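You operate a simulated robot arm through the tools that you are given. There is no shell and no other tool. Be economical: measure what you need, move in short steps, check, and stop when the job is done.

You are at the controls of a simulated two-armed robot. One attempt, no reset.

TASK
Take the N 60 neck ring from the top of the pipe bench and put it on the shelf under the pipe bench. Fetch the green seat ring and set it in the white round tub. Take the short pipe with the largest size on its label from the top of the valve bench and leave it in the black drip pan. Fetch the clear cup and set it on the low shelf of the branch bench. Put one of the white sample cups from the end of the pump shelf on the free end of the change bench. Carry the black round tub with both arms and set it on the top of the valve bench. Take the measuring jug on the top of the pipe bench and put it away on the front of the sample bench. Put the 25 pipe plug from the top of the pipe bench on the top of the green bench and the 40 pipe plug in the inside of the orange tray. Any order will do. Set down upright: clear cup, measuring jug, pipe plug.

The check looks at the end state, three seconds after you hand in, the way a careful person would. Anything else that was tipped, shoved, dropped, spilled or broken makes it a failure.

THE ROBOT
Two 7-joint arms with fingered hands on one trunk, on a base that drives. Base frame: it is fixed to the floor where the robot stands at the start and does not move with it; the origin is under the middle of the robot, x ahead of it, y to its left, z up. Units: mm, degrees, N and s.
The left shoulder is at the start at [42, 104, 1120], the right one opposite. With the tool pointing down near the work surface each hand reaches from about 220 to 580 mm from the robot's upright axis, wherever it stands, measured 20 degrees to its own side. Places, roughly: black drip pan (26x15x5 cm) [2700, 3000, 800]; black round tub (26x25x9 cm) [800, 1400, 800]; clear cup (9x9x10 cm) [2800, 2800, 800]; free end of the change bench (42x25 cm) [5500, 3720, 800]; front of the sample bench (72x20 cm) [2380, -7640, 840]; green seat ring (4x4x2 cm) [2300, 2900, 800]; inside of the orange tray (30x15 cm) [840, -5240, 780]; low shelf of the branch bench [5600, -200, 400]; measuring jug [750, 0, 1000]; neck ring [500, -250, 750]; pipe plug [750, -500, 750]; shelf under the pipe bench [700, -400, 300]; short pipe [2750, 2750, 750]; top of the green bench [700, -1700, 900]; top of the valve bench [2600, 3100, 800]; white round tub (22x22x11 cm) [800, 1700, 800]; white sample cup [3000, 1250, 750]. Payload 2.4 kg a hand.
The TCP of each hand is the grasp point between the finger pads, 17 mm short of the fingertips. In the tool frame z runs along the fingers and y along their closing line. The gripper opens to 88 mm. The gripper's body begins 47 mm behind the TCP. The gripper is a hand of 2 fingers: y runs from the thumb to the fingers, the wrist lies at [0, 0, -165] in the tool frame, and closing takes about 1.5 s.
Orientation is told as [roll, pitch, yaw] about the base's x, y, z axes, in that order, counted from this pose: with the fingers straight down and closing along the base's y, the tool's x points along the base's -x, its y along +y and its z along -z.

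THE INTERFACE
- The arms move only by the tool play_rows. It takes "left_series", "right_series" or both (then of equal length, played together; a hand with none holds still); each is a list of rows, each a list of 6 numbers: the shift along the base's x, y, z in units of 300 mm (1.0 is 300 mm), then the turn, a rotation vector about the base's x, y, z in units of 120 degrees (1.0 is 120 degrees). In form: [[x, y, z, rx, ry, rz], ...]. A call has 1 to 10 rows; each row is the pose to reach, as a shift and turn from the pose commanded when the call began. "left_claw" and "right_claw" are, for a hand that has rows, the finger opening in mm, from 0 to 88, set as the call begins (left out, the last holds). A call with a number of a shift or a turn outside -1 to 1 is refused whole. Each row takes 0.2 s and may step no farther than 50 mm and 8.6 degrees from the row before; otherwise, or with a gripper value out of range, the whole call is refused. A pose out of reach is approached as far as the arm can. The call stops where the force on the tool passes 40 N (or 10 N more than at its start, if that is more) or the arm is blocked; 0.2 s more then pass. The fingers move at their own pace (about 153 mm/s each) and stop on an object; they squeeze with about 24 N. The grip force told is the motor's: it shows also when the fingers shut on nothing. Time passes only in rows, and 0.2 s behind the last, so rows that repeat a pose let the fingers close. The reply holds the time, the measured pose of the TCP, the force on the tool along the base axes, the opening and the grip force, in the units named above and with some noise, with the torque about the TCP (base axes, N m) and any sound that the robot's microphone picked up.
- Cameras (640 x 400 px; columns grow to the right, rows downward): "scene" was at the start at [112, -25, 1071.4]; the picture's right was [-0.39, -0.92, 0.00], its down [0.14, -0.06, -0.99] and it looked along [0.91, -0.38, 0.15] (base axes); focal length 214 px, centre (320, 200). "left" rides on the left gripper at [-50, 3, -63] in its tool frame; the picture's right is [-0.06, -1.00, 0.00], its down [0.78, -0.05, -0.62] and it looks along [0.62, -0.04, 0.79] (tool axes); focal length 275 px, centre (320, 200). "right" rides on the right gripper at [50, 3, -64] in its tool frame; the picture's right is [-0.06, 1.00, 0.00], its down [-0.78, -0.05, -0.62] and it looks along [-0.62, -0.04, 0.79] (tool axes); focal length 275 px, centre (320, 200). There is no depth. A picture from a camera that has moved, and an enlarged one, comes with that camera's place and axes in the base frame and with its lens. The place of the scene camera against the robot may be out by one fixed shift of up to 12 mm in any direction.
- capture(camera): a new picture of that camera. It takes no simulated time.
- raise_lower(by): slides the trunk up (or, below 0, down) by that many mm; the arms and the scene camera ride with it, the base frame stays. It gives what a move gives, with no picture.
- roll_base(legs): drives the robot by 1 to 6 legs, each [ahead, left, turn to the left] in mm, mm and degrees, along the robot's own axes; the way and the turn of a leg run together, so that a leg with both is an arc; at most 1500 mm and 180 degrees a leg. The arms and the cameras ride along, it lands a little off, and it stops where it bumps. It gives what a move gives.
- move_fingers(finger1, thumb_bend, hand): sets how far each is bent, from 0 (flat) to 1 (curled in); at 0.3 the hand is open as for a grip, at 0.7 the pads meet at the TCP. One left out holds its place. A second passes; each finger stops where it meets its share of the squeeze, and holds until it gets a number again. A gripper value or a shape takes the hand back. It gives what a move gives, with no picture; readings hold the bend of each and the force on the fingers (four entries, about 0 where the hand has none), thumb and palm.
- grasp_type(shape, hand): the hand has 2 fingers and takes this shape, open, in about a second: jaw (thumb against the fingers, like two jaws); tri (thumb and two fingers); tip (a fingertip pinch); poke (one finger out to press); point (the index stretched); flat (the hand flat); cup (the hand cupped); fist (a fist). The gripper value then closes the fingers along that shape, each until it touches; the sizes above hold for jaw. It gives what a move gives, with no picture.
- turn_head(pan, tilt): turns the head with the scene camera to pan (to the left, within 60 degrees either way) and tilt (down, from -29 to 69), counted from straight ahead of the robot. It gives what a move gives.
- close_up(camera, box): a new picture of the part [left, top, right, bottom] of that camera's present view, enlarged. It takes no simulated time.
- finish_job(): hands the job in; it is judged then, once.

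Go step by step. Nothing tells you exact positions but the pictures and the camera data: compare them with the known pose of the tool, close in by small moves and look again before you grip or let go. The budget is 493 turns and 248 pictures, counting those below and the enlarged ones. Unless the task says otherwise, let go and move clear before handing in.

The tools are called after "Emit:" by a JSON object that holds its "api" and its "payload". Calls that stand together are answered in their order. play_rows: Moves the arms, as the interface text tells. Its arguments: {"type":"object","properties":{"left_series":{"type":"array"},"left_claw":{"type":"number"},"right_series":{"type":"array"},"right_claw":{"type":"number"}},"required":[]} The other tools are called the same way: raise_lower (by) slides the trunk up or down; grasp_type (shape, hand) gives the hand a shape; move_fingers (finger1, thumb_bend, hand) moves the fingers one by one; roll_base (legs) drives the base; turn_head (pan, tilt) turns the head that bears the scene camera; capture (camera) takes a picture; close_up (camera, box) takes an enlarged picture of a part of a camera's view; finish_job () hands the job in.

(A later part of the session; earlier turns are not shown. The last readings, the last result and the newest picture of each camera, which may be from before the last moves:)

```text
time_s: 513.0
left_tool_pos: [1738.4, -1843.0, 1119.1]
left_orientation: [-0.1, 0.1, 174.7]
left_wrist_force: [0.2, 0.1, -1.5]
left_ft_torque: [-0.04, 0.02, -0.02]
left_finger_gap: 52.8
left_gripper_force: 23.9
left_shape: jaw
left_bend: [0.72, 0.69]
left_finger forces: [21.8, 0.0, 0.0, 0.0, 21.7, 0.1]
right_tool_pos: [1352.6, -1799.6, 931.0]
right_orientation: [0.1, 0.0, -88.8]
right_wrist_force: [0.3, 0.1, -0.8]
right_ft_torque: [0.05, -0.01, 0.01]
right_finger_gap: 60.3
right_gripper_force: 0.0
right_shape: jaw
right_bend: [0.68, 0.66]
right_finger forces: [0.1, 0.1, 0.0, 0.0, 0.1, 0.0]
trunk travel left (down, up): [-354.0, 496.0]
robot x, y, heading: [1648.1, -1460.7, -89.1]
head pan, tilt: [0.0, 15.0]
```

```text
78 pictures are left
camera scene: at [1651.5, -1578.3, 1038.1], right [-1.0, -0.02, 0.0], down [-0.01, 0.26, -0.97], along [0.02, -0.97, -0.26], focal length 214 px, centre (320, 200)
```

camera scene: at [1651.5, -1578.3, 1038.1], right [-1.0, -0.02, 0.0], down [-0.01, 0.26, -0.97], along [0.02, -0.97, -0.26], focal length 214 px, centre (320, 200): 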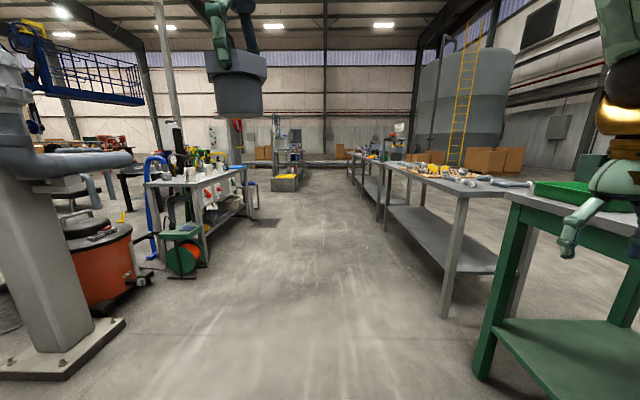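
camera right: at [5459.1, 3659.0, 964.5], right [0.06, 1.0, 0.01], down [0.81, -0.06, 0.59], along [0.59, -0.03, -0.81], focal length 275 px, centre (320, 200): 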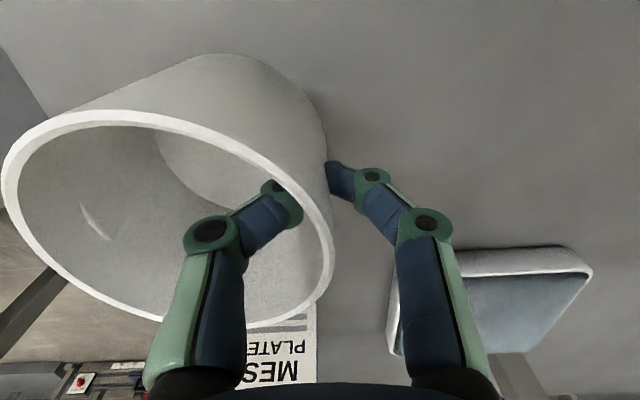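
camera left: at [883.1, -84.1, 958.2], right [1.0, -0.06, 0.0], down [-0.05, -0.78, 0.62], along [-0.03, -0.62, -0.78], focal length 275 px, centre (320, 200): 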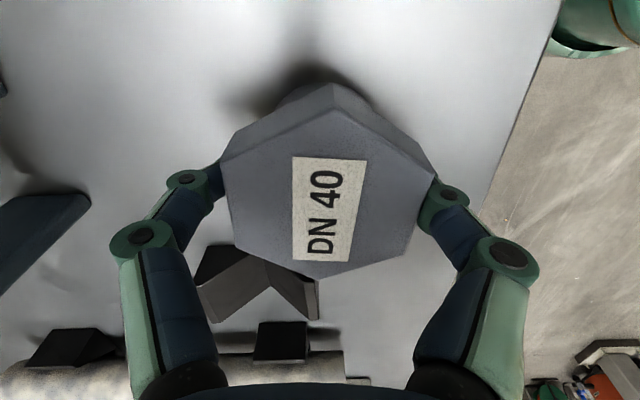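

Emit:
{"api": "roll_base", "payload": {"legs": [[1450, 0, -1], [1450, 0, 0], [400, 0, 0]]}}

Emit:
{"api": "turn_head", "payload": {"pan": -35, "tilt": 20}}

Emit:
{"api": "capture", "payload": {"camera": "scene"}}

Emit:
{"api": "turn_head", "payload": {"pan": 15, "tilt": 12}}

Emit:
{"api": "capture", "payload": {"camera": "scene"}}

```text
time_s: 529.0
left_tool_pos: [1798.1, -5137.9, 1118.6]
left_orientation: [0.0, 0.1, 174.8]
left_wrist_force: [-1.1, 0.2, -1.6]
left_ft_torque: [0.02, -0.04, -0.03]
left_finger_gap: 52.5
left_gripper_force: 24.0
left_shape: jaw
left_bend: [0.72, 0.69]
left_finger forces: [21.7, 0.0, 0.0, 0.0, 21.8, 0.0]
right_tool_pos: [1410.1, -5097.0, 931.6]
right_orientation: [0.1, 0.1, -88.7]
right_wrist_force: [-0.3, -0.1, 0.4]
right_ft_torque: [0.03, 0.01, 0.01]
right_finger_gap: 60.3
right_gripper_force: 0.1
right_shape: jaw
right_bend: [0.68, 0.66]
right_finger forces: [0.1, 0.1, 0.1, 0.1, 0.1, 0.0]
trunk travel left (down, up): [-354.0, 496.0]
robot x, y, heading: [1704.7, -4758.5, -88.7]
head pan, tilt: [0.0, 15.0]
```

```text
time_s: 530.0
left_tool_pos: [1797.7, -5139.3, 1119.1]
left_orientation: [-0.1, 0.1, 174.8]
left_wrist_force: [-0.5, -0.2, -1.3]
left_ft_torque: [-0.01, 0.02, 0.01]
left_finger_gap: 52.7
left_gripper_force: 23.7
left_shape: jaw
left_bend: [0.72, 0.69]
left_finger forces: [21.8, 0.0, 0.0, 0.0, 21.9, 0.0]
right_tool_pos: [1410.8, -5096.9, 932.0]
right_orientation: [0.2, 0.0, -88.7]
right_wrist_force: [-0.9, 0.3, -0.4]
right_ft_torque: [-0.01, 0.0, -0.01]
right_finger_gap: 60.1
right_gripper_force: 0.1
right_shape: jaw
right_bend: [0.68, 0.66]
right_finger forces: [0.0, 0.0, 0.0, 0.0, 0.0, 0.1]
trunk travel left (down, up): [-354.0, 496.0]
robot x, y, heading: [1703.2, -4753.6, -88.8]
head pan, tilt: [-35.0, 20.0]
```

```text
77 pictures are left
camera scene: at [1655.3, -4857.8, 1030.1], right [-0.83, 0.55, 0.0], down [0.19, 0.29, -0.94], along [-0.52, -0.78, -0.34], focal length 214 px, centre (320, 200)
```

scene: 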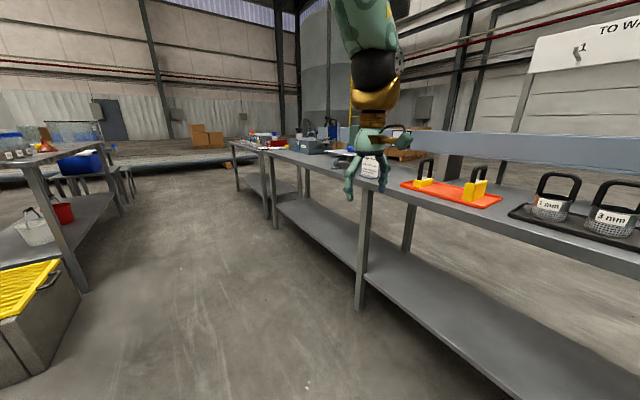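

```text
time_s: 531.2
left_tool_pos: [1797.8, -5138.2, 1119.4]
left_orientation: [0.0, 0.0, 174.9]
left_wrist_force: [0.2, 0.2, -1.2]
left_ft_torque: [-0.01, 0.03, -0.02]
left_finger_gap: 52.7
left_gripper_force: 24.0
left_shape: jaw
left_bend: [0.72, 0.69]
left_finger forces: [21.9, 0.0, 0.0, 0.0, 21.8, 0.1]
right_tool_pos: [1411.6, -5096.8, 931.4]
right_orientation: [0.2, 0.1, -88.7]
right_wrist_force: [-0.3, 0.0, -1.2]
right_ft_torque: [0.01, 0.0, 0.0]
right_finger_gap: 60.1
right_gripper_force: 0.0
right_shape: jaw
right_bend: [0.68, 0.66]
right_finger forces: [0.0, 0.0, 0.1, 0.0, 0.0, 0.1]
trunk travel left (down, up): [-354.0, 496.0]
robot x, y, heading: [1701.8, -4758.9, -88.5]
head pan, tilt: [15.0, 12.0]
```

```text
76 pictures are left
camera scene: at [1733.1, -4869.7, 1043.1], right [-0.96, -0.28, 0.0], down [-0.06, 0.2, -0.98], along [0.28, -0.94, -0.21], focal length 214 px, centre (320, 200)
```

scene: 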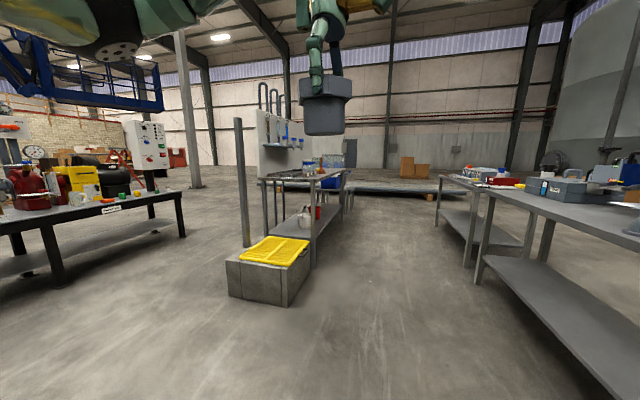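

The orange tray lies on the bench ahead-right, the sample bench is further south-left. I turn to face the tray.

Emit:
{"api": "roll_base", "payload": {"legs": [[380, 0, 0], [0, 0, -91.3], [330, 0, 0]]}}

Emit:
{"api": "turn_head", "payload": {"pan": 10, "tilt": 40}}

Emit:
{"api": "capture", "payload": {"camera": "scene"}}

```text
time_s: 539.3
left_tool_pos: [997.7, -5224.1, 1118.4]
left_orientation: [-0.1, 0.1, 83.7]
left_wrist_force: [-0.1, -0.1, -1.8]
left_ft_torque: [0.02, -0.01, -0.02]
left_finger_gap: 52.2
left_gripper_force: 23.6
left_shape: jaw
left_bend: [0.72, 0.69]
left_finger forces: [21.7, 0.0, 0.0, 0.1, 21.7, 0.0]
right_tool_pos: [1045.6, -4837.4, 931.3]
right_orientation: [0.1, 0.1, -179.8]
right_wrist_force: [-0.6, 1.1, 0.0]
right_ft_torque: [-0.02, -0.01, -0.03]
right_finger_gap: 60.3
right_gripper_force: 0.0
right_shape: jaw
right_bend: [0.68, 0.66]
right_finger forces: [0.0, 0.1, 0.0, 0.1, 0.0, 0.0]
trunk travel left (down, up): [-354.0, 496.0]
robot x, y, heading: [1381.6, -5135.6, -179.8]
head pan, tilt: [15.0, 12.0]
```

```text
time_s: 540.2
left_tool_pos: [997.5, -5223.2, 1118.9]
left_orientation: [0.0, 0.2, 83.6]
left_wrist_force: [0.1, 0.3, -1.3]
left_ft_torque: [0.0, 0.0, -0.01]
left_finger_gap: 52.4
left_gripper_force: 24.0
left_shape: jaw
left_bend: [0.72, 0.69]
left_finger forces: [21.7, 0.0, 0.0, 0.1, 21.7, 0.0]
right_tool_pos: [1045.2, -4837.1, 933.0]
right_orientation: [0.2, 0.1, -179.7]
right_wrist_force: [1.4, -0.1, -0.6]
right_ft_torque: [0.02, 0.04, -0.02]
right_finger_gap: 60.2
right_gripper_force: 0.0
right_shape: jaw
right_bend: [0.68, 0.66]
right_finger forces: [0.0, 0.0, 0.1, 0.1, 0.0, 0.1]
trunk travel left (down, up): [-354.0, 496.0]
robot x, y, heading: [1383.5, -5137.1, -179.8]
head pan, tilt: [10.0, 40.0]
```

```text
75 pictures are left
camera scene: at [1266.6, -5145.2, 998.7], right [-0.18, 0.98, 0.0], down [0.63, 0.11, -0.77], along [-0.75, -0.14, -0.64], focal length 214 px, centre (320, 200)
```

scene: 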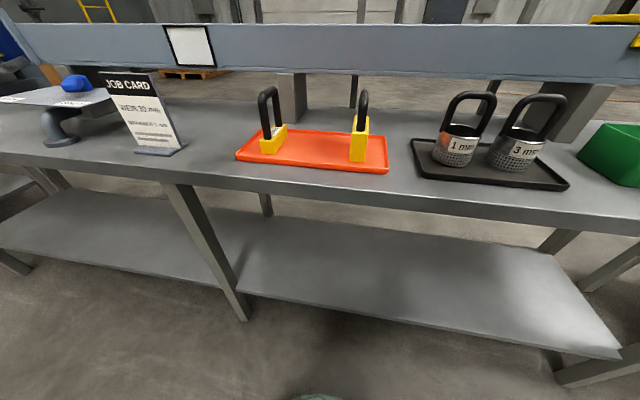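

The tray holds two padlocks with a free gap between them, centre ≈ (858, −5222). I move ahead 110 mm.

Emit:
{"api": "roll_base", "payload": {"legs": [[110, 0, 0]]}}

Emit:
{"api": "capture", "payload": {"camera": "left"}}

Emit:
{"api": "capture", "payload": {"camera": "scene"}}

```text
time_s: 541.4
left_tool_pos: [886.2, -5225.0, 1118.8]
left_orientation: [-0.1, 0.1, 83.8]
left_wrist_force: [-0.3, 1.1, -2.0]
left_ft_torque: [-0.01, 0.0, 0.02]
left_finger_gap: 52.4
left_gripper_force: 23.7
left_shape: jaw
left_bend: [0.72, 0.69]
left_finger forces: [21.7, 0.1, 0.0, 0.0, 21.7, 0.0]
right_tool_pos: [935.7, -4838.7, 931.3]
right_orientation: [0.1, 0.1, -179.7]
right_wrist_force: [-0.7, 0.0, -0.2]
right_ft_torque: [0.02, 0.04, 0.01]
right_finger_gap: 60.0
right_gripper_force: 0.0
right_shape: jaw
right_bend: [0.68, 0.66]
right_finger forces: [0.1, 0.0, 0.0, 0.1, 0.0, 0.0]
trunk travel left (down, up): [-354.0, 496.0]
robot x, y, heading: [1268.4, -5138.0, -179.6]
head pan, tilt: [10.0, 40.0]
```

```text
74 pictures are left
camera left: at [888.4, -5174.3, 1182.6], right [1.0, -0.05, 0.0], down [-0.04, -0.78, 0.62], along [-0.03, -0.62, -0.78], focal length 275 px, centre (320, 200)
```

left: 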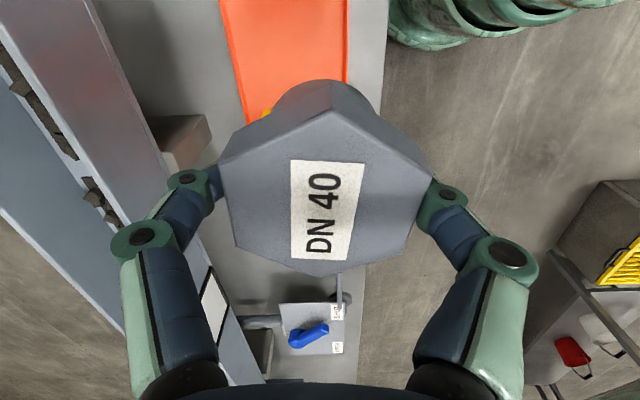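

```text
73 pictures are left
camera scene: at [1156.2, -5145.7, 998.6], right [-0.18, 0.98, 0.0], down [0.63, 0.11, -0.77], along [-0.75, -0.14, -0.64], focal length 214 px, centre (320, 200)
```

scene: 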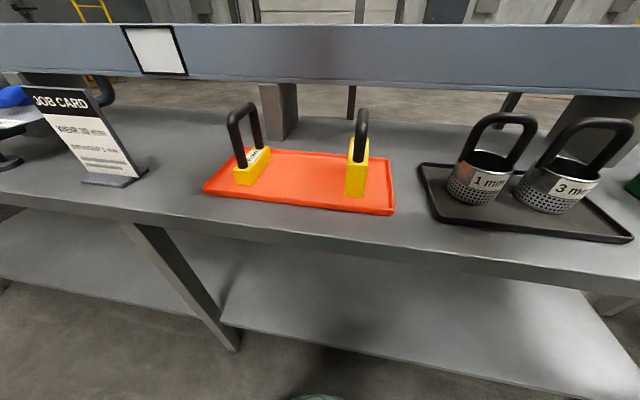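

Gap centre ≈ (860, −5220), floor ≈ z 785. I lower the plug in.

Emit:
{"api": "play_rows", "payload": {"left_series": [[-0.05, 0, -0.12, 0, 0, 0], [-0.093, -0.005, -0.25, 0, 0, 0], [-0.093, -0.01, -0.4, 0, 0, 0], [-0.093, -0.01, -0.55, 0, 0, 0], [-0.093, -0.01, -0.65, 0, 0, 0], [-0.093, -0.01, -0.65, 0, 0, 0]]}}

Emit:
{"api": "capture", "payload": {"camera": "left"}}

Emit:
{"api": "close_up", "payload": {"camera": "scene", "box": [180, 60, 420, 220]}}

```text
time_s: 542.8
left_tool_pos: [861.2, -5227.4, 924.7]
left_orientation: [0.0, 0.1, 83.8]
left_wrist_force: [0.4, 0.5, -2.3]
left_ft_torque: [-0.01, 0.02, -0.01]
left_finger_gap: 52.3
left_gripper_force: 23.8
left_shape: jaw
left_bend: [0.72, 0.69]
left_finger forces: [21.7, 0.0, 0.0, 0.0, 21.6, 0.0]
right_tool_pos: [935.4, -4839.0, 931.8]
right_orientation: [0.1, 0.2, -179.7]
right_wrist_force: [-1.2, 0.2, -0.8]
right_ft_torque: [0.03, -0.01, -0.01]
right_finger_gap: 60.1
right_gripper_force: 0.1
right_shape: jaw
right_bend: [0.68, 0.66]
right_finger forces: [0.0, 0.1, 0.0, 0.1, 0.0, 0.0]
trunk travel left (down, up): [-354.0, 496.0]
robot x, y, heading: [1269.1, -5139.5, -179.9]
head pan, tilt: [10.0, 40.0]
```

```text
72 pictures are left
camera left: at [862.0, -5177.9, 988.1], right [1.0, -0.05, 0.0], down [-0.04, -0.78, 0.62], along [-0.03, -0.62, -0.78], focal length 275 px, centre (320, 200)
```

left: 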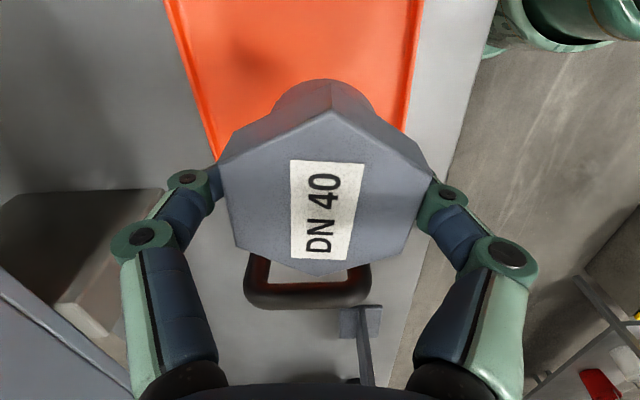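

```text
2.50 times, centred on (300, 140) of scene
camera zoom: at [1156.6, -5145.8, 998.6], right [-0.18, 0.98, 0.0], down [0.63, 0.11, -0.77], along [-0.75, -0.14, -0.64], focal length 536 px, centre (370, 350)
```

zoom: 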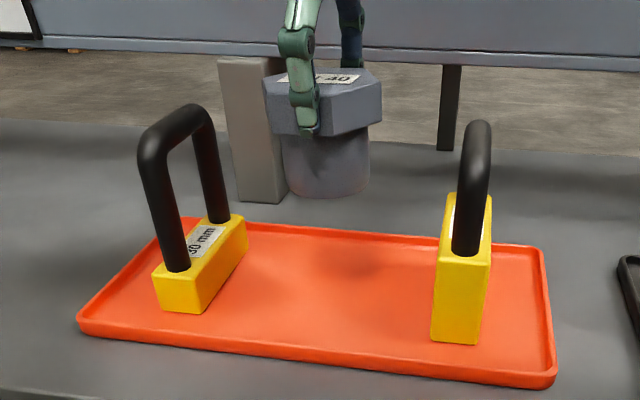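

Good clearances on both sides. I lower further and then in small steps.

Emit:
{"api": "play_rows", "payload": {"left_series": [[0, 0.01, -0.1, 0, 0, 0], [0, 0.015, -0.2, 0, 0, 0], [0, 0.015, -0.24, 0, 0, 0], [0, 0.015, -0.25, 0, 0, 0], [0, 0.015, -0.26, 0, 0, 0], [0, 0.015, -0.268, 0, 0, 0], [0, 0.015, -0.276, 0, 0, 0]]}}

```text
time_s: 544.4
left_tool_pos: [859.3, -5223.8, 840.8]
left_orientation: [-0.1, 0.2, 83.8]
left_wrist_force: [-0.1, 0.7, -1.4]
left_ft_torque: [-0.02, -0.01, -0.05]
left_finger_gap: 52.3
left_gripper_force: 24.1
left_shape: jaw
left_bend: [0.72, 0.69]
left_finger forces: [21.7, 0.0, 0.0, 0.0, 21.7, 0.0]
right_tool_pos: [936.6, -4838.4, 931.9]
right_orientation: [0.0, 0.2, -179.7]
right_wrist_force: [-0.1, -0.6, 0.4]
right_ft_torque: [-0.04, -0.02, 0.04]
right_finger_gap: 60.0
right_gripper_force: 0.1
right_shape: jaw
right_bend: [0.68, 0.66]
right_finger forces: [0.0, 0.1, 0.1, 0.1, 0.0, 0.1]
trunk travel left (down, up): [-354.0, 496.0]
robot x, y, heading: [1270.2, -5141.4, -179.5]
head pan, tilt: [10.0, 40.0]
```

Emit:
{"api": "play_rows", "payload": {"left_series": [[0, 0, -0.006, 0, 0, 0], [0, 0, -0.012, 0, 0, 0], [0, 0, -0.018, 0, 0, 0], [0, 0, -0.024, 0, 0, 0], [0, 0, -0.03, 0, 0, 0]]}}

Emit:
{"api": "close_up", "payload": {"camera": "scene", "box": [180, 60, 420, 220]}}

```text
time_s: 545.6
left_tool_pos: [861.1, -5223.2, 834.2]
left_orientation: [0.2, -0.1, 83.7]
left_wrist_force: [-1.8, -0.7, 31.2]
left_ft_torque: [-0.01, -0.12, -0.02]
left_finger_gap: 50.9
left_gripper_force: 23.9
left_shape: jaw
left_bend: [0.74, 0.73]
left_finger forces: [24.7, 0.1, 0.0, 0.0, 24.0, 0.0]
right_tool_pos: [936.4, -4838.1, 932.5]
right_orientation: [0.1, 0.0, -179.7]
right_wrist_force: [0.2, 0.3, 0.6]
right_ft_torque: [-0.01, 0.0, -0.01]
right_finger_gap: 60.4
right_gripper_force: 0.0
right_shape: jaw
right_bend: [0.68, 0.66]
right_finger forces: [0.0, 0.1, 0.1, 0.0, 0.0, 0.0]
trunk travel left (down, up): [-354.0, 496.0]
robot x, y, heading: [1271.4, -5140.6, -180.0]
head pan, tilt: [10.0, 40.0]
```

```text
2.50 times, centred on (300, 140) of scene
camera zoom: at [1158.2, -5145.4, 999.2], right [-0.18, 0.98, 0.0], down [0.63, 0.11, -0.77], along [-0.75, -0.14, -0.64], focal length 536 px, centre (370, 350)
```

zoom: 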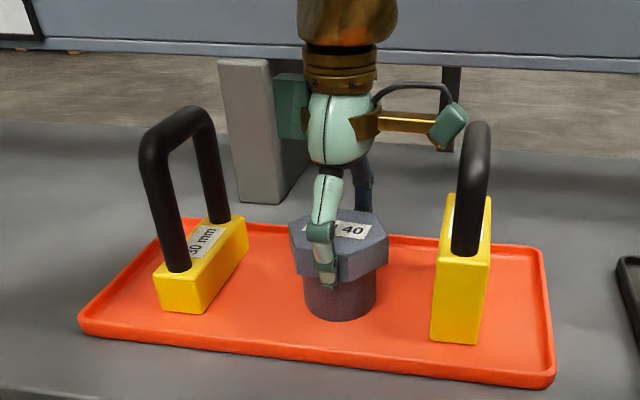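

Seated upright. I open and lift straight up.

Emit:
{"api": "move_fingers", "payload": {"hand": "left", "finger1": 0.35, "thumb_bend": 0.35}}

Emit:
{"api": "play_rows", "payload": {"left_series": [[0, 0, 0.05, 0, 0, 0], [0, 0, 0.15, 0, 0, 0], [0, 0, 0.3, 0, 0, 0], [0, 0, 0.45, 0, 0, 0], [0, 0, 0.6, 0, 0, 0], [0.05, 0, 0.75, 0, 0, 0], [0.1, 0, 0.85, 0, 0, 0]]}}

Emit:
{"api": "close_up", "payload": {"camera": "scene", "box": [180, 60, 420, 220]}}

```text
time_s: 546.6
left_tool_pos: [857.9, -5225.1, 831.3]
left_orientation: [-0.1, 0.2, 83.7]
left_wrist_force: [-0.4, -0.2, -1.5]
left_ft_torque: [0.01, 0.02, 0.03]
left_finger_gap: 72.7
left_gripper_force: 0.1
left_shape: fingers
left_bend: [0.35, 0.35]
left_finger forces: [0.0, 0.1, 0.1, 0.0, 0.0, 0.0]
right_tool_pos: [936.5, -4838.4, 931.6]
right_orientation: [0.1, 0.1, -179.7]
right_wrist_force: [0.9, -0.8, -0.3]
right_ft_torque: [-0.01, 0.02, 0.03]
right_finger_gap: 60.0
right_gripper_force: 0.2
right_shape: jaw
right_bend: [0.68, 0.66]
right_finger forces: [0.0, 0.0, 0.0, 0.1, 0.1, 0.0]
trunk travel left (down, up): [-354.0, 496.0]
robot x, y, heading: [1272.0, -5138.3, -179.9]
head pan, tilt: [10.0, 40.0]
```

```text
time_s: 548.2
left_tool_pos: [889.6, -5222.1, 1088.6]
left_orientation: [-0.1, 0.1, 83.6]
left_wrist_force: [-0.1, 0.2, -0.1]
left_ft_torque: [0.0, 0.02, 0.01]
left_finger_gap: 72.8
left_gripper_force: 0.1
left_shape: fingers
left_bend: [0.35, 0.35]
left_finger forces: [0.0, 0.0, 0.0, 0.0, 0.1, 0.1]
right_tool_pos: [934.5, -4837.8, 930.5]
right_orientation: [0.1, 0.2, -179.7]
right_wrist_force: [-0.5, -0.2, 0.1]
right_ft_torque: [0.0, 0.01, 0.0]
right_finger_gap: 60.2
right_gripper_force: 0.1
right_shape: jaw
right_bend: [0.68, 0.66]
right_finger forces: [0.0, 0.0, 0.0, 0.1, 0.1, 0.0]
trunk travel left (down, up): [-354.0, 496.0]
robot x, y, heading: [1269.1, -5136.0, -179.5]
head pan, tilt: [10.0, 40.0]
```

```text
2.50 times, centred on (300, 140) of scene
camera zoom: at [1156.7, -5145.7, 998.7], right [-0.18, 0.98, 0.0], down [0.63, 0.11, -0.77], along [-0.75, -0.14, -0.64], focal length 536 px, centre (370, 350)
```

zoom: 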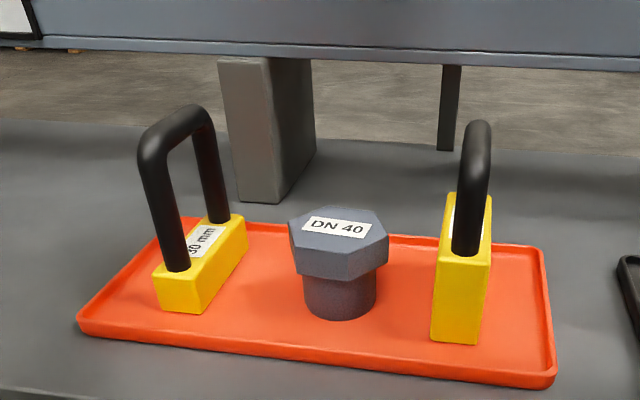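

The DN 40 plug stands in the tray. Now for the jug: I go around the south end of the bench row to the front aisle, scouting the sample bench on the way.

Emit:
{"api": "roll_base", "payload": {"legs": [[-380, 0, 0], [0, 0, 89.6], [1400, 0, 0], [1000, 0, 0]]}}

Emit:
{"api": "turn_head", "payload": {"pan": -30, "tilt": 12}}

Emit:
{"api": "capture", "payload": {"camera": "scene"}}

Emit:
{"api": "turn_head", "payload": {"pan": 55, "tilt": 20}}

Emit:
{"api": "capture", "payload": {"camera": "scene"}}

```text
time_s: 565.8
left_tool_pos: [1729.9, -7915.7, 1088.5]
left_orientation: [-0.2, 0.1, 173.2]
left_wrist_force: [-0.2, 0.8, 0.5]
left_ft_torque: [0.01, 0.04, -0.02]
left_finger_gap: 72.7
left_gripper_force: 0.0
left_shape: fingers
left_bend: [0.35, 0.35]
left_finger forces: [0.1, 0.0, 0.1, 0.0, 0.0, 0.1]
right_tool_pos: [1345.6, -7866.2, 932.8]
right_orientation: [0.1, 0.1, -90.3]
right_wrist_force: [0.4, 1.3, -0.2]
right_ft_torque: [0.02, -0.03, 0.03]
right_finger_gap: 60.3
right_gripper_force: 0.1
right_shape: jaw
right_bend: [0.68, 0.66]
right_finger forces: [0.0, 0.0, 0.0, 0.0, 0.0, 0.0]
trunk travel left (down, up): [-354.0, 496.0]
robot x, y, heading: [1653.6, -7534.1, -90.2]
head pan, tilt: [10.0, 40.0]
```

```text
time_s: 566.9
left_tool_pos: [1728.5, -7916.5, 1088.3]
left_orientation: [-0.1, 0.1, 173.1]
left_wrist_force: [0.7, -0.4, 0.3]
left_ft_torque: [0.01, 0.01, 0.02]
left_finger_gap: 72.6
left_gripper_force: 0.0
left_shape: fingers
left_bend: [0.35, 0.35]
left_finger forces: [0.0, 0.0, 0.0, 0.0, 0.1, 0.0]
right_tool_pos: [1345.8, -7864.8, 931.9]
right_orientation: [0.2, 0.1, -90.4]
right_wrist_force: [0.1, 0.7, -0.1]
right_ft_torque: [0.01, 0.01, -0.02]
right_finger_gap: 60.2
right_gripper_force: 0.1
right_shape: jaw
right_bend: [0.68, 0.66]
right_finger forces: [0.1, 0.0, 0.1, 0.0, 0.0, 0.0]
trunk travel left (down, up): [-354.0, 496.0]
robot x, y, heading: [1648.4, -7533.0, -90.2]
head pan, tilt: [-30.0, 12.0]
```

```text
68 pictures are left
camera scene: at [1605.5, -7639.0, 1041.5], right [-0.88, 0.48, 0.0], down [0.11, 0.2, -0.97], along [-0.47, -0.85, -0.22], focal length 214 px, centre (320, 200)
```

scene: 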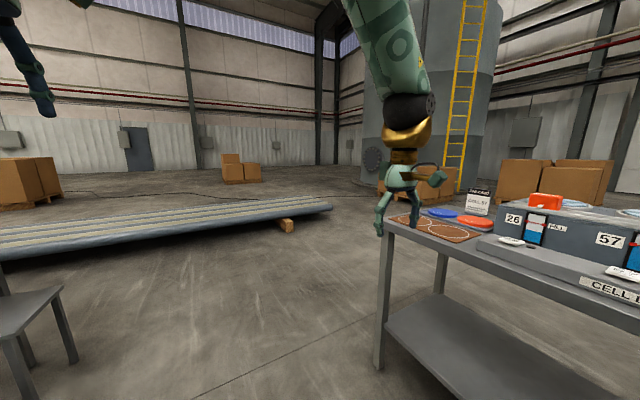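

```text
time_s: 568.5
left_tool_pos: [1729.6, -7915.9, 1088.5]
left_orientation: [-0.1, 0.1, 173.3]
left_wrist_force: [0.2, 0.5, 0.3]
left_ft_torque: [0.01, 0.01, 0.0]
left_finger_gap: 72.5
left_gripper_force: 0.1
left_shape: fingers
left_bend: [0.35, 0.35]
left_finger forces: [0.0, 0.1, 0.0, 0.0, 0.0, 0.0]
right_tool_pos: [1344.9, -7865.9, 930.7]
right_orientation: [0.1, 0.1, -90.2]
right_wrist_force: [-0.6, -0.4, -0.5]
right_ft_torque: [-0.05, 0.02, -0.02]
right_finger_gap: 60.0
right_gripper_force: 0.1
right_shape: jaw
right_bend: [0.68, 0.66]
right_finger forces: [0.1, 0.1, 0.0, 0.0, 0.1, 0.1]
trunk travel left (down, up): [-354.0, 496.0]
robot x, y, heading: [1650.1, -7533.4, -90.0]
head pan, tilt: [55.0, 20.0]
```

```text
67 pictures are left
camera scene: at [1726.6, -7611.1, 1030.1], right [-0.58, -0.82, 0.0], down [-0.28, 0.2, -0.94], along [0.77, -0.54, -0.34], focal length 214 px, centre (320, 200)
```

scene: 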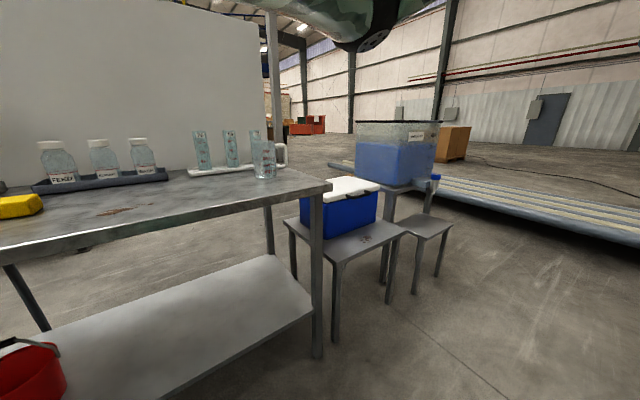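

The sample bench's front strip faces this aisle and is free. I go round the row's south end and north along the front aisle.

Emit:
{"api": "roll_base", "payload": {"legs": [[1250, 0, 0], [0, -1450, 0], [0, -450, 0], [0, 0, 90]]}}

Emit:
{"api": "turn_head", "payload": {"pan": 55, "tilt": 12}}

Emit:
{"api": "capture", "payload": {"camera": "scene"}}

```text
time_s: 587.6
left_tool_pos: [127.3, -8677.0, 1088.4]
left_orientation: [-0.1, 0.2, -98.2]
left_wrist_force: [1.0, 0.5, 0.4]
left_ft_torque: [-0.01, 0.0, 0.02]
left_finger_gap: 72.8
left_gripper_force: 0.0
left_shape: fingers
left_bend: [0.35, 0.35]
left_finger forces: [0.1, 0.0, 0.0, 0.0, 0.1, 0.0]
right_tool_pos: [67.2, -9059.6, 931.5]
right_orientation: [0.1, 0.1, -1.6]
right_wrist_force: [0.0, -0.5, 0.8]
right_ft_torque: [0.0, 0.0, -0.01]
right_finger_gap: 60.1
right_gripper_force: 0.0
right_shape: jaw
right_bend: [0.68, 0.66]
right_finger forces: [0.0, 0.0, 0.1, 0.0, 0.1, 0.0]
trunk travel left (down, up): [-354.0, 496.0]
robot x, y, heading: [-258.5, -8750.7, -1.7]
head pan, tilt: [55.0, 20.0]
```

```text
time_s: 588.3
left_tool_pos: [127.6, -8676.8, 1088.9]
left_orientation: [-0.1, 0.0, -98.2]
left_wrist_force: [0.0, 0.1, 0.4]
left_ft_torque: [0.02, -0.02, -0.04]
left_finger_gap: 72.7
left_gripper_force: 0.1
left_shape: fingers
left_bend: [0.35, 0.35]
left_finger forces: [0.0, 0.1, 0.0, 0.1, 0.0, 0.1]
right_tool_pos: [66.4, -9058.7, 931.7]
right_orientation: [0.0, 0.1, -1.6]
right_wrist_force: [-1.2, 0.6, -0.1]
right_ft_torque: [-0.04, 0.05, 0.0]
right_finger_gap: 60.2
right_gripper_force: 0.2
right_shape: jaw
right_bend: [0.68, 0.66]
right_finger forces: [0.1, 0.0, 0.0, 0.1, 0.0, 0.1]
trunk travel left (down, up): [-354.0, 496.0]
robot x, y, heading: [-254.7, -8748.7, -1.3]
head pan, tilt: [55.0, 12.0]
```

```text
66 pictures are left
camera scene: at [-168.0, -8666.3, 1041.8], right [0.8, -0.6, 0.0], down [-0.13, -0.18, -0.98], along [0.58, 0.78, -0.22], focal length 214 px, centre (320, 200)
```

scene: 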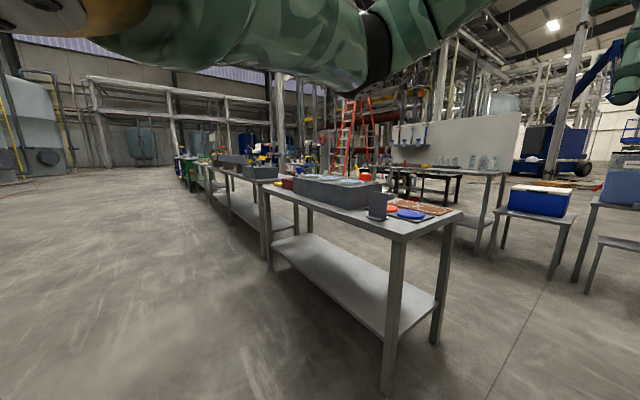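

The front aisle is clear. I strafe north in two goes.

Emit:
{"api": "roll_base", "payload": {"legs": [[0, 0, 1.4], [0, 1450, 0], [0, 1450, 0], [0, 1450, 0]]}}

```text
time_s: 609.5
left_tool_pos: [116.4, -4305.3, 1088.9]
left_orientation: [-0.1, 0.2, -96.3]
left_wrist_force: [0.1, 1.3, 0.5]
left_ft_torque: [0.02, 0.0, 0.02]
left_finger_gap: 72.8
left_gripper_force: 0.1
left_shape: fingers
left_bend: [0.35, 0.35]
left_finger forces: [0.0, 0.0, 0.0, 0.1, 0.0, 0.1]
right_tool_pos: [67.9, -4689.3, 930.7]
right_orientation: [0.2, 0.0, 0.2]
right_wrist_force: [0.1, 1.2, -0.3]
right_ft_torque: [0.01, -0.02, 0.01]
right_finger_gap: 60.2
right_gripper_force: 0.1
right_shape: jaw
right_bend: [0.68, 0.66]
right_finger forces: [0.0, 0.0, 0.1, 0.0, 0.1, 0.1]
trunk travel left (down, up): [-354.0, 496.0]
robot x, y, heading: [-262.8, -4385.8, 0.5]
head pan, tilt: [55.0, 12.0]
```

Emit:
{"api": "roll_base", "payload": {"legs": [[0, 1450, -0.4], [0, 1450, 0], [0, 1370, 0]]}}

Emit:
{"api": "turn_head", "payload": {"pan": 5, "tilt": 35}}

Emit:
{"api": "capture", "payload": {"camera": "scene"}}

```text
time_s: 630.0
left_tool_pos: [165.7, -42.6, 1088.2]
left_orientation: [-0.1, 0.1, -97.6]
left_wrist_force: [0.7, 0.5, 1.0]
left_ft_torque: [0.0, -0.01, 0.02]
left_finger_gap: 72.6
left_gripper_force: 0.1
left_shape: fingers
left_bend: [0.35, 0.35]
left_finger forces: [0.0, 0.0, 0.0, 0.1, 0.0, 0.1]
right_tool_pos: [111.4, -426.8, 931.6]
right_orientation: [0.1, 0.2, -1.0]
right_wrist_force: [0.1, -0.5, 0.2]
right_ft_torque: [0.0, -0.02, 0.03]
right_finger_gap: 60.1
right_gripper_force: 0.0
right_shape: jaw
right_bend: [0.68, 0.66]
right_finger forces: [0.0, 0.1, 0.1, 0.0, 0.0, 0.0]
trunk travel left (down, up): [-354.0, 496.0]
robot x, y, heading: [-217.4, -116.4, -0.9]
head pan, tilt: [55.0, 12.0]
```

```text
time_s: 631.2
left_tool_pos: [165.8, -42.8, 1087.3]
left_orientation: [-0.1, 0.1, -97.7]
left_wrist_force: [0.0, 0.2, -0.2]
left_ft_torque: [0.0, 0.01, -0.02]
left_finger_gap: 72.7
left_gripper_force: 0.0
left_shape: fingers
left_bend: [0.35, 0.35]
left_finger forces: [0.1, 0.1, 0.0, 0.1, 0.0, 0.0]
right_tool_pos: [109.9, -426.6, 932.2]
right_orientation: [0.0, 0.1, -1.1]
right_wrist_force: [0.1, -0.8, 0.0]
right_ft_torque: [-0.01, -0.01, -0.01]
right_finger_gap: 60.3
right_gripper_force: 0.0
right_shape: jaw
right_bend: [0.68, 0.66]
right_finger forces: [0.1, 0.0, 0.1, 0.0, 0.0, 0.0]
trunk travel left (down, up): [-354.0, 496.0]
robot x, y, heading: [-216.7, -116.2, -1.0]
head pan, tilt: [5.0, 35.0]
```

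```text
65 pictures are left
camera scene: at [-96.1, -104.3, 1006.2], right [0.07, -1.0, 0.0], down [-0.57, -0.04, -0.82], along [0.82, 0.06, -0.57], focal length 214 px, centre (320, 200)
```

scene: 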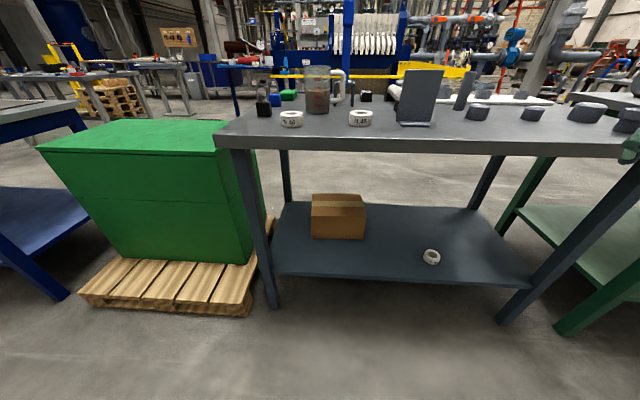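

I raise the right hand out of the way, then drive up to the bench.

Emit:
{"api": "play_rows", "payload": {"right_series": [[0, 0, 0.15, 0, 0, 0], [0, 0, 0.3, 0, 0, 0], [0, 0, 0.45, 0, 0, 0], [0, 0, 0.55, 0, 0, 0]]}}

Emit:
{"api": "roll_base", "payload": {"legs": [[330, 0, 1]]}}

Emit:
{"api": "turn_head", "payload": {"pan": 10, "tilt": 40}}

Emit:
{"api": "capture", "payload": {"camera": "scene"}}

Emit:
{"api": "capture", "payload": {"camera": "left"}}

```text
time_s: 632.2
left_tool_pos: [167.2, -43.0, 1087.7]
left_orientation: [-0.1, 0.1, -97.7]
left_wrist_force: [0.3, 0.8, 0.2]
left_ft_torque: [-0.01, -0.01, -0.03]
left_finger_gap: 73.0
left_gripper_force: 0.0
left_shape: fingers
left_bend: [0.35, 0.35]
left_finger forces: [0.1, 0.0, 0.1, 0.0, 0.1, 0.0]
right_tool_pos: [109.9, -426.1, 1096.9]
right_orientation: [0.0, 0.2, -1.3]
right_wrist_force: [-1.0, 0.1, 0.2]
right_ft_torque: [0.0, -0.01, -0.01]
right_finger_gap: 59.9
right_gripper_force: 0.1
right_shape: jaw
right_bend: [0.68, 0.66]
right_finger forces: [0.1, 0.0, 0.0, 0.1, 0.1, 0.0]
trunk travel left (down, up): [-354.0, 496.0]
robot x, y, heading: [-221.0, -118.9, -1.1]
head pan, tilt: [5.0, 35.0]
```

```text
time_s: 634.4
left_tool_pos: [493.5, -39.3, 1087.9]
left_orientation: [-0.1, 0.1, -96.6]
left_wrist_force: [1.3, -0.2, 0.5]
left_ft_torque: [0.0, -0.02, 0.03]
left_finger_gap: 72.7
left_gripper_force: 0.1
left_shape: fingers
left_bend: [0.35, 0.35]
left_finger forces: [0.0, 0.1, 0.0, 0.1, 0.1, 0.0]
right_tool_pos: [444.2, -423.7, 1097.4]
right_orientation: [0.2, 0.1, -0.2]
right_wrist_force: [-0.4, 0.0, 0.2]
right_ft_torque: [-0.02, 0.0, 0.02]
right_finger_gap: 60.1
right_gripper_force: 0.1
right_shape: jaw
right_bend: [0.68, 0.66]
right_finger forces: [0.1, 0.0, 0.0, 0.0, 0.0, 0.0]
trunk travel left (down, up): [-354.0, 496.0]
robot x, y, heading: [109.9, -122.4, -0.2]
head pan, tilt: [5.0, 35.0]
```

```text
time_s: 635.0
left_tool_pos: [494.0, -41.5, 1087.5]
left_orientation: [-0.1, 0.1, -96.7]
left_wrist_force: [0.6, 0.0, 0.8]
left_ft_torque: [0.01, -0.01, 0.01]
left_finger_gap: 72.6
left_gripper_force: 0.1
left_shape: fingers
left_bend: [0.35, 0.35]
left_finger forces: [0.0, 0.0, 0.1, 0.0, 0.0, 0.0]
right_tool_pos: [444.4, -423.8, 1095.9]
right_orientation: [0.1, 0.1, -0.1]
right_wrist_force: [0.2, -0.4, -0.4]
right_ft_torque: [0.01, -0.02, -0.04]
right_finger_gap: 60.1
right_gripper_force: 0.0
right_shape: jaw
right_bend: [0.68, 0.66]
right_finger forces: [0.0, 0.1, 0.0, 0.0, 0.1, 0.0]
trunk travel left (down, up): [-354.0, 496.0]
robot x, y, heading: [109.8, -123.5, 0.0]
head pan, tilt: [10.0, 40.0]
```

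```text
64 pictures are left
camera scene: at [228.9, -98.7, 998.7], right [0.17, -0.99, 0.0], down [-0.63, -0.11, -0.77], along [0.75, 0.13, -0.64], focal length 214 px, centre (320, 200)
```

scene: 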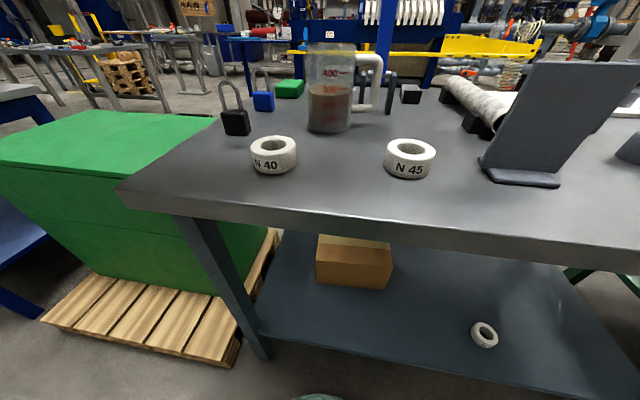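

```text
63 pictures are left
camera left: at [490.7, -89.5, 1152.5], right [-1.0, 0.05, 0.0], down [0.04, 0.78, 0.62], along [0.03, 0.62, -0.78], focal length 275 px, centre (320, 200)
```

left: 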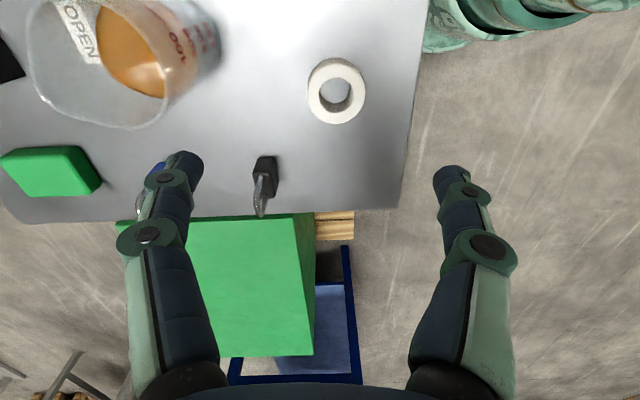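

The jug is near (640, −48). I move the left hand above it and look.

Emit:
{"api": "play_rows", "payload": {"left_series": [[0.12, 0, 0, 0, 0, 0.01], [0.24, 0, 0, 0, 0, 0.03], [0.36, -0.05, 0, 0, 0, 0.055], [0.45, -0.1, 0, 0, 0, 0.055], [0.45, -0.1, 0, 0, 0, 0.055]], "left_claw": 88}}

Emit:
{"api": "capture", "payload": {"camera": "left"}}

Emit:
{"api": "close_up", "payload": {"camera": "scene", "box": [260, 20, 420, 150]}}

```text
time_s: 636.2
left_tool_pos: [628.7, -70.8, 1088.2]
left_orientation: [0.0, 0.1, -90.2]
left_wrist_force: [1.1, 0.2, -0.6]
left_ft_torque: [0.01, 0.02, -0.01]
left_finger_gap: 87.9
left_gripper_force: 0.0
left_shape: jaw
left_bend: [0.3, 0.3]
left_finger forces: [0.0, 0.0, 0.0, 0.0, 0.0, 0.0]
right_tool_pos: [443.2, -424.3, 1095.6]
right_orientation: [0.2, 0.0, -0.2]
right_wrist_force: [0.5, -0.2, -0.3]
right_ft_torque: [0.0, -0.02, -0.03]
right_finger_gap: 60.3
right_gripper_force: 0.1
right_shape: jaw
right_bend: [0.68, 0.66]
right_finger forces: [0.0, 0.1, 0.0, 0.1, 0.1, 0.1]
trunk travel left (down, up): [-354.0, 496.0]
robot x, y, heading: [111.7, -123.4, -0.3]
head pan, tilt: [10.0, 40.0]
```

```text
62 pictures are left
camera left: at [631.3, -119.4, 1152.9], right [-1.0, -0.06, 0.0], down [-0.05, 0.78, 0.62], along [-0.04, 0.62, -0.78], focal length 275 px, centre (320, 200)
```

left: 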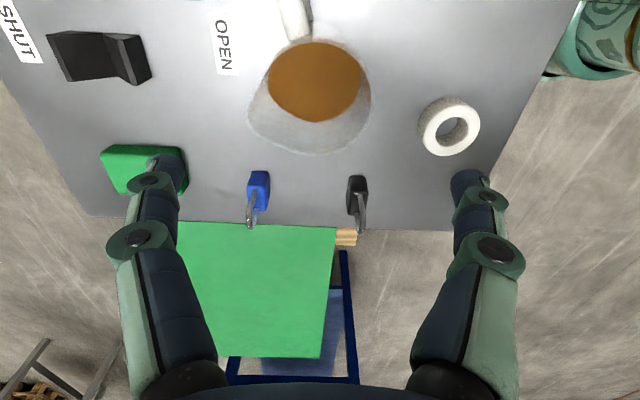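

```text
3.08 times, centred on (340, 85) of scene
camera zoom: at [228.9, -98.7, 998.6], right [0.17, -0.99, 0.0], down [-0.63, -0.11, -0.77], along [0.75, 0.13, -0.64], focal length 660 px, centre (258, 554)
```

zoom: 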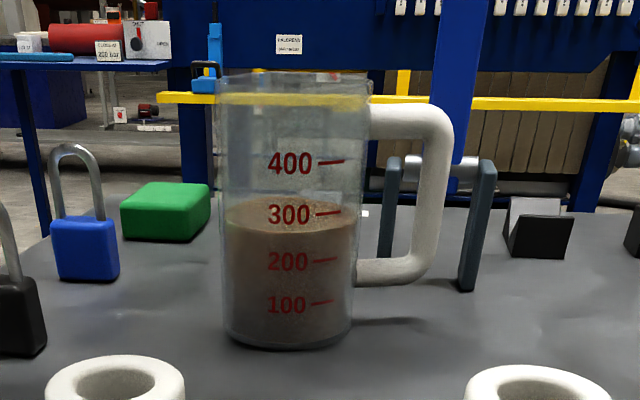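

Jug centre ≈ (632, −53), ≈ 80 mm wide, rim ≈ z 968, 300 ml in it. It just fits the opened gripper closing along x. I go to just above the rim and check centring.

Emit:
{"api": "play_rows", "payload": {"left_series": [[0.01, 0.03, -0.1, 0, 0, 0], [0.01, 0.06, -0.2, 0, 0, 0], [0.01, 0.06, -0.3, 0, 0, 0], [0.01, 0.06, -0.3, 0, 0, 0]]}}

Emit:
{"api": "capture", "payload": {"camera": "left"}}

Emit:
{"api": "close_up", "payload": {"camera": "scene", "box": [260, 20, 420, 150]}}

```text
time_s: 637.2
left_tool_pos: [630.9, -52.8, 998.5]
left_orientation: [-0.2, 0.2, -90.1]
left_wrist_force: [0.8, -0.4, -0.6]
left_ft_torque: [0.01, -0.01, 0.01]
left_finger_gap: 88.2
left_gripper_force: 0.1
left_shape: jaw
left_bend: [0.3, 0.3]
left_finger forces: [0.0, 0.0, 0.0, 0.0, 0.1, 0.0]
right_tool_pos: [444.0, -425.0, 1095.6]
right_orientation: [0.1, 0.2, -0.1]
right_wrist_force: [0.3, -0.3, -1.2]
right_ft_torque: [0.0, 0.0, 0.0]
right_finger_gap: 60.2
right_gripper_force: 0.1
right_shape: jaw
right_bend: [0.68, 0.66]
right_finger forces: [0.0, 0.0, 0.0, 0.0, 0.0, 0.0]
trunk travel left (down, up): [-354.0, 496.0]
robot x, y, heading: [110.4, -120.9, -0.4]
head pan, tilt: [10.0, 40.0]
```

```text
60 pictures are left
camera left: at [633.8, -101.5, 1063.0], right [-1.0, -0.06, 0.0], down [-0.05, 0.78, 0.62], along [-0.04, 0.62, -0.78], focal length 275 px, centre (320, 200)
```

left: 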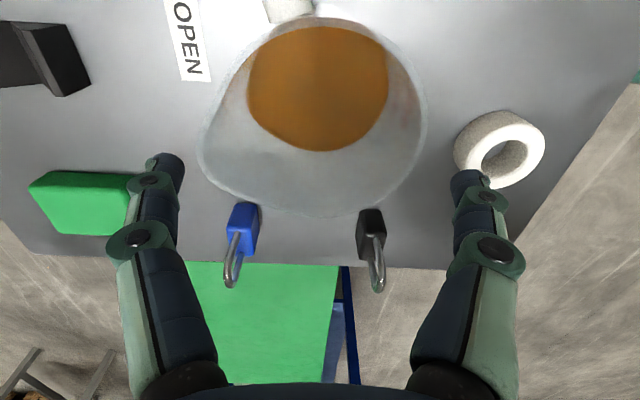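

```text
3.08 times, centred on (340, 85) of scene
camera zoom: at [228.9, -98.7, 998.7], right [0.17, -0.99, 0.0], down [-0.63, -0.11, -0.77], along [0.75, 0.13, -0.64], focal length 660 px, centre (258, 554)
```

zoom: 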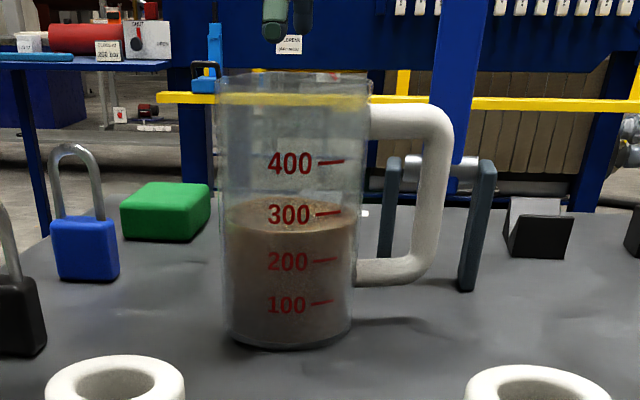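

Centred within 3 mm with about 6 mm margin each side. I lower around the jug's upper body.

Emit:
{"api": "play_rows", "payload": {"left_series": [[0.01, -0.007, -0.03, 0, 0, 0], [0.01, -0.007, -0.08, 0, 0, 0], [0.01, -0.007, -0.13, 0, 0, 0], [0.01, -0.007, -0.17, 0, 0, 0], [0.01, -0.007, -0.19, 0, 0, 0], [0.01, -0.007, -0.19, 0, 0, 0]]}}

Emit:
{"api": "capture", "payload": {"camera": "left"}}

Emit:
{"api": "close_up", "payload": {"camera": "scene", "box": [260, 20, 420, 150]}}

```text
time_s: 638.6
left_tool_pos: [633.3, -54.7, 942.8]
left_orientation: [0.1, 0.0, -90.1]
left_wrist_force: [-4.6, 1.9, 26.0]
left_ft_torque: [-0.06, 0.39, -0.21]
left_finger_gap: 87.0
left_gripper_force: 0.1
left_shape: jaw
left_bend: [0.29, 0.29]
left_finger forces: [6.5, 0.0, 0.0, 0.1, 16.7, 0.1]
right_tool_pos: [441.9, -424.9, 1097.6]
right_orientation: [0.2, 0.0, -0.2]
right_wrist_force: [-0.3, -0.3, -0.2]
right_ft_torque: [0.0, 0.0, 0.0]
right_finger_gap: 60.3
right_gripper_force: 0.1
right_shape: jaw
right_bend: [0.68, 0.66]
right_finger forces: [0.0, 0.1, 0.0, 0.1, 0.0, 0.0]
trunk travel left (down, up): [-354.0, 496.0]
robot x, y, heading: [113.1, -123.7, -0.2]
head pan, tilt: [10.0, 40.0]
```

```text
58 pictures are left
camera left: at [635.7, -104.1, 1007.9], right [-1.0, -0.06, 0.0], down [-0.05, 0.78, 0.62], along [-0.04, 0.62, -0.79], focal length 275 px, centre (320, 200)
```

left: 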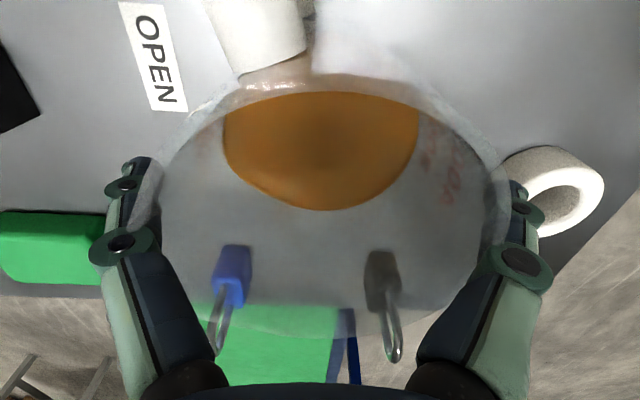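

```text
3.08 times, centred on (340, 85) of scene
camera zoom: at [226.8, -98.6, 999.1], right [0.17, -0.99, 0.0], down [-0.63, -0.11, -0.77], along [0.76, 0.13, -0.64], focal length 660 px, centre (258, 554)
```

zoom: 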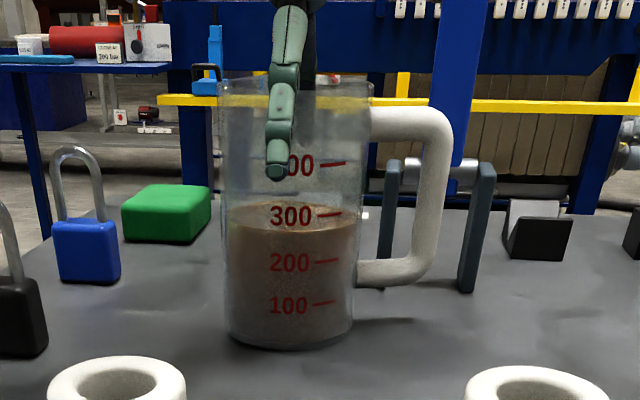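

The fingers hug the jug snugly. I close them now.

Emit:
{"api": "play_rows", "payload": {"left_series": [[0, 0, 0, 0, 0, 0], [0, 0, 0, 0, 0, 0], [0, 0, 0, 0, 0, 0], [0, 0, 0, 0, 0, 0], [0, 0, 0, 0, 0, 0]], "left_claw": 60}}

Emit:
{"api": "capture", "payload": {"camera": "left"}}

```text
time_s: 639.8
left_tool_pos: [634.2, -55.2, 941.0]
left_orientation: [0.0, 0.0, -90.1]
left_wrist_force: [-3.3, -0.9, 9.5]
left_ft_torque: [0.01, -0.16, -0.02]
left_finger_gap: 65.1
left_gripper_force: 24.0
left_shape: jaw
left_bend: [0.68, 0.62]
left_finger forces: [32.0, 0.0, 0.0, 0.1, 32.2, 0.1]
right_tool_pos: [443.6, -424.2, 1096.4]
right_orientation: [0.2, 0.1, -0.1]
right_wrist_force: [-0.4, -0.2, 0.4]
right_ft_torque: [0.02, 0.01, 0.01]
right_finger_gap: 60.1
right_gripper_force: 0.1
right_shape: jaw
right_bend: [0.68, 0.66]
right_finger forces: [0.1, 0.0, 0.0, 0.0, 0.0, 0.1]
trunk travel left (down, up): [-354.0, 496.0]
robot x, y, heading: [110.6, -118.8, -0.4]
head pan, tilt: [10.0, 40.0]
```

```text
56 pictures are left
camera left: at [636.7, -104.4, 1006.0], right [-1.0, -0.06, 0.0], down [-0.05, 0.78, 0.62], along [-0.04, 0.62, -0.78], focal length 275 px, centre (320, 200)
```

left: 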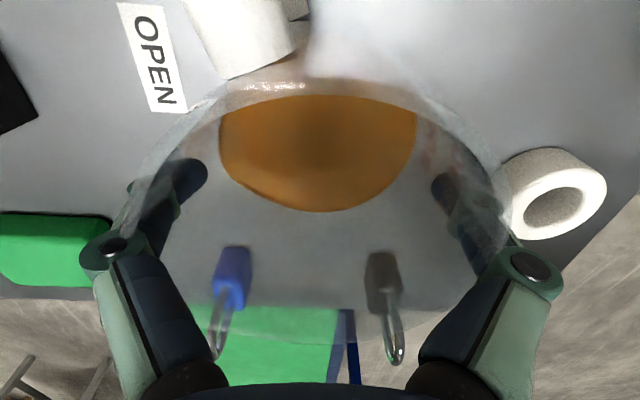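

I lift 15 mm and check.

Emit:
{"api": "play_rows", "payload": {"left_series": [[0, 0, 0.015, 0, 0, 0], [0, 0, 0.03, 0, 0, 0], [0, 0, 0.05, 0, 0, 0], [0, 0, 0.05, 0, 0, 0]]}}

Emit:
{"api": "close_up", "payload": {"camera": "scene", "box": [260, 20, 420, 150]}}

```text
time_s: 640.8
left_tool_pos: [636.3, -53.9, 956.9]
left_orientation: [0.0, 0.1, -90.1]
left_wrist_force: [-0.2, -0.1, -3.5]
left_ft_torque: [0.03, 0.02, -0.01]
left_finger_gap: 64.9
left_gripper_force: 23.7
left_shape: jaw
left_bend: [0.68, 0.62]
left_finger forces: [31.5, 0.1, 0.0, 0.1, 31.3, 0.1]
right_tool_pos: [444.4, -423.3, 1095.2]
right_orientation: [0.1, 0.1, -0.1]
right_wrist_force: [0.4, -0.9, -0.2]
right_ft_torque: [0.0, 0.0, -0.02]
right_finger_gap: 60.5
right_gripper_force: 0.1
right_shape: jaw
right_bend: [0.68, 0.66]
right_finger forces: [0.0, 0.0, 0.0, 0.0, 0.0, 0.0]
trunk travel left (down, up): [-354.0, 496.0]
robot x, y, heading: [113.7, -122.0, -0.0]
head pan, tilt: [10.0, 40.0]
```

```text
3.08 times, centred on (340, 85) of scene
camera zoom: at [229.1, -98.6, 998.6], right [0.17, -0.99, 0.0], down [-0.63, -0.11, -0.77], along [0.75, 0.13, -0.64], focal length 660 px, centre (258, 554)
```

zoom: 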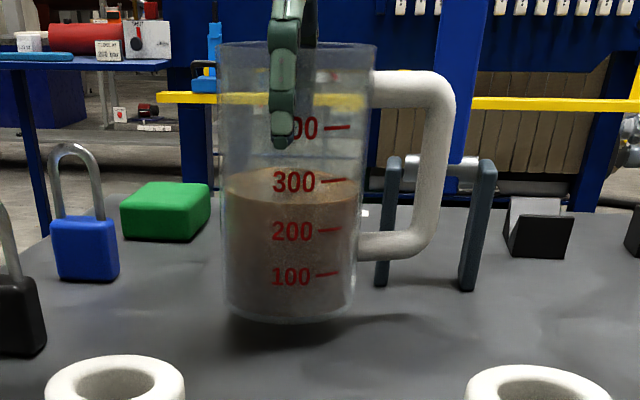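

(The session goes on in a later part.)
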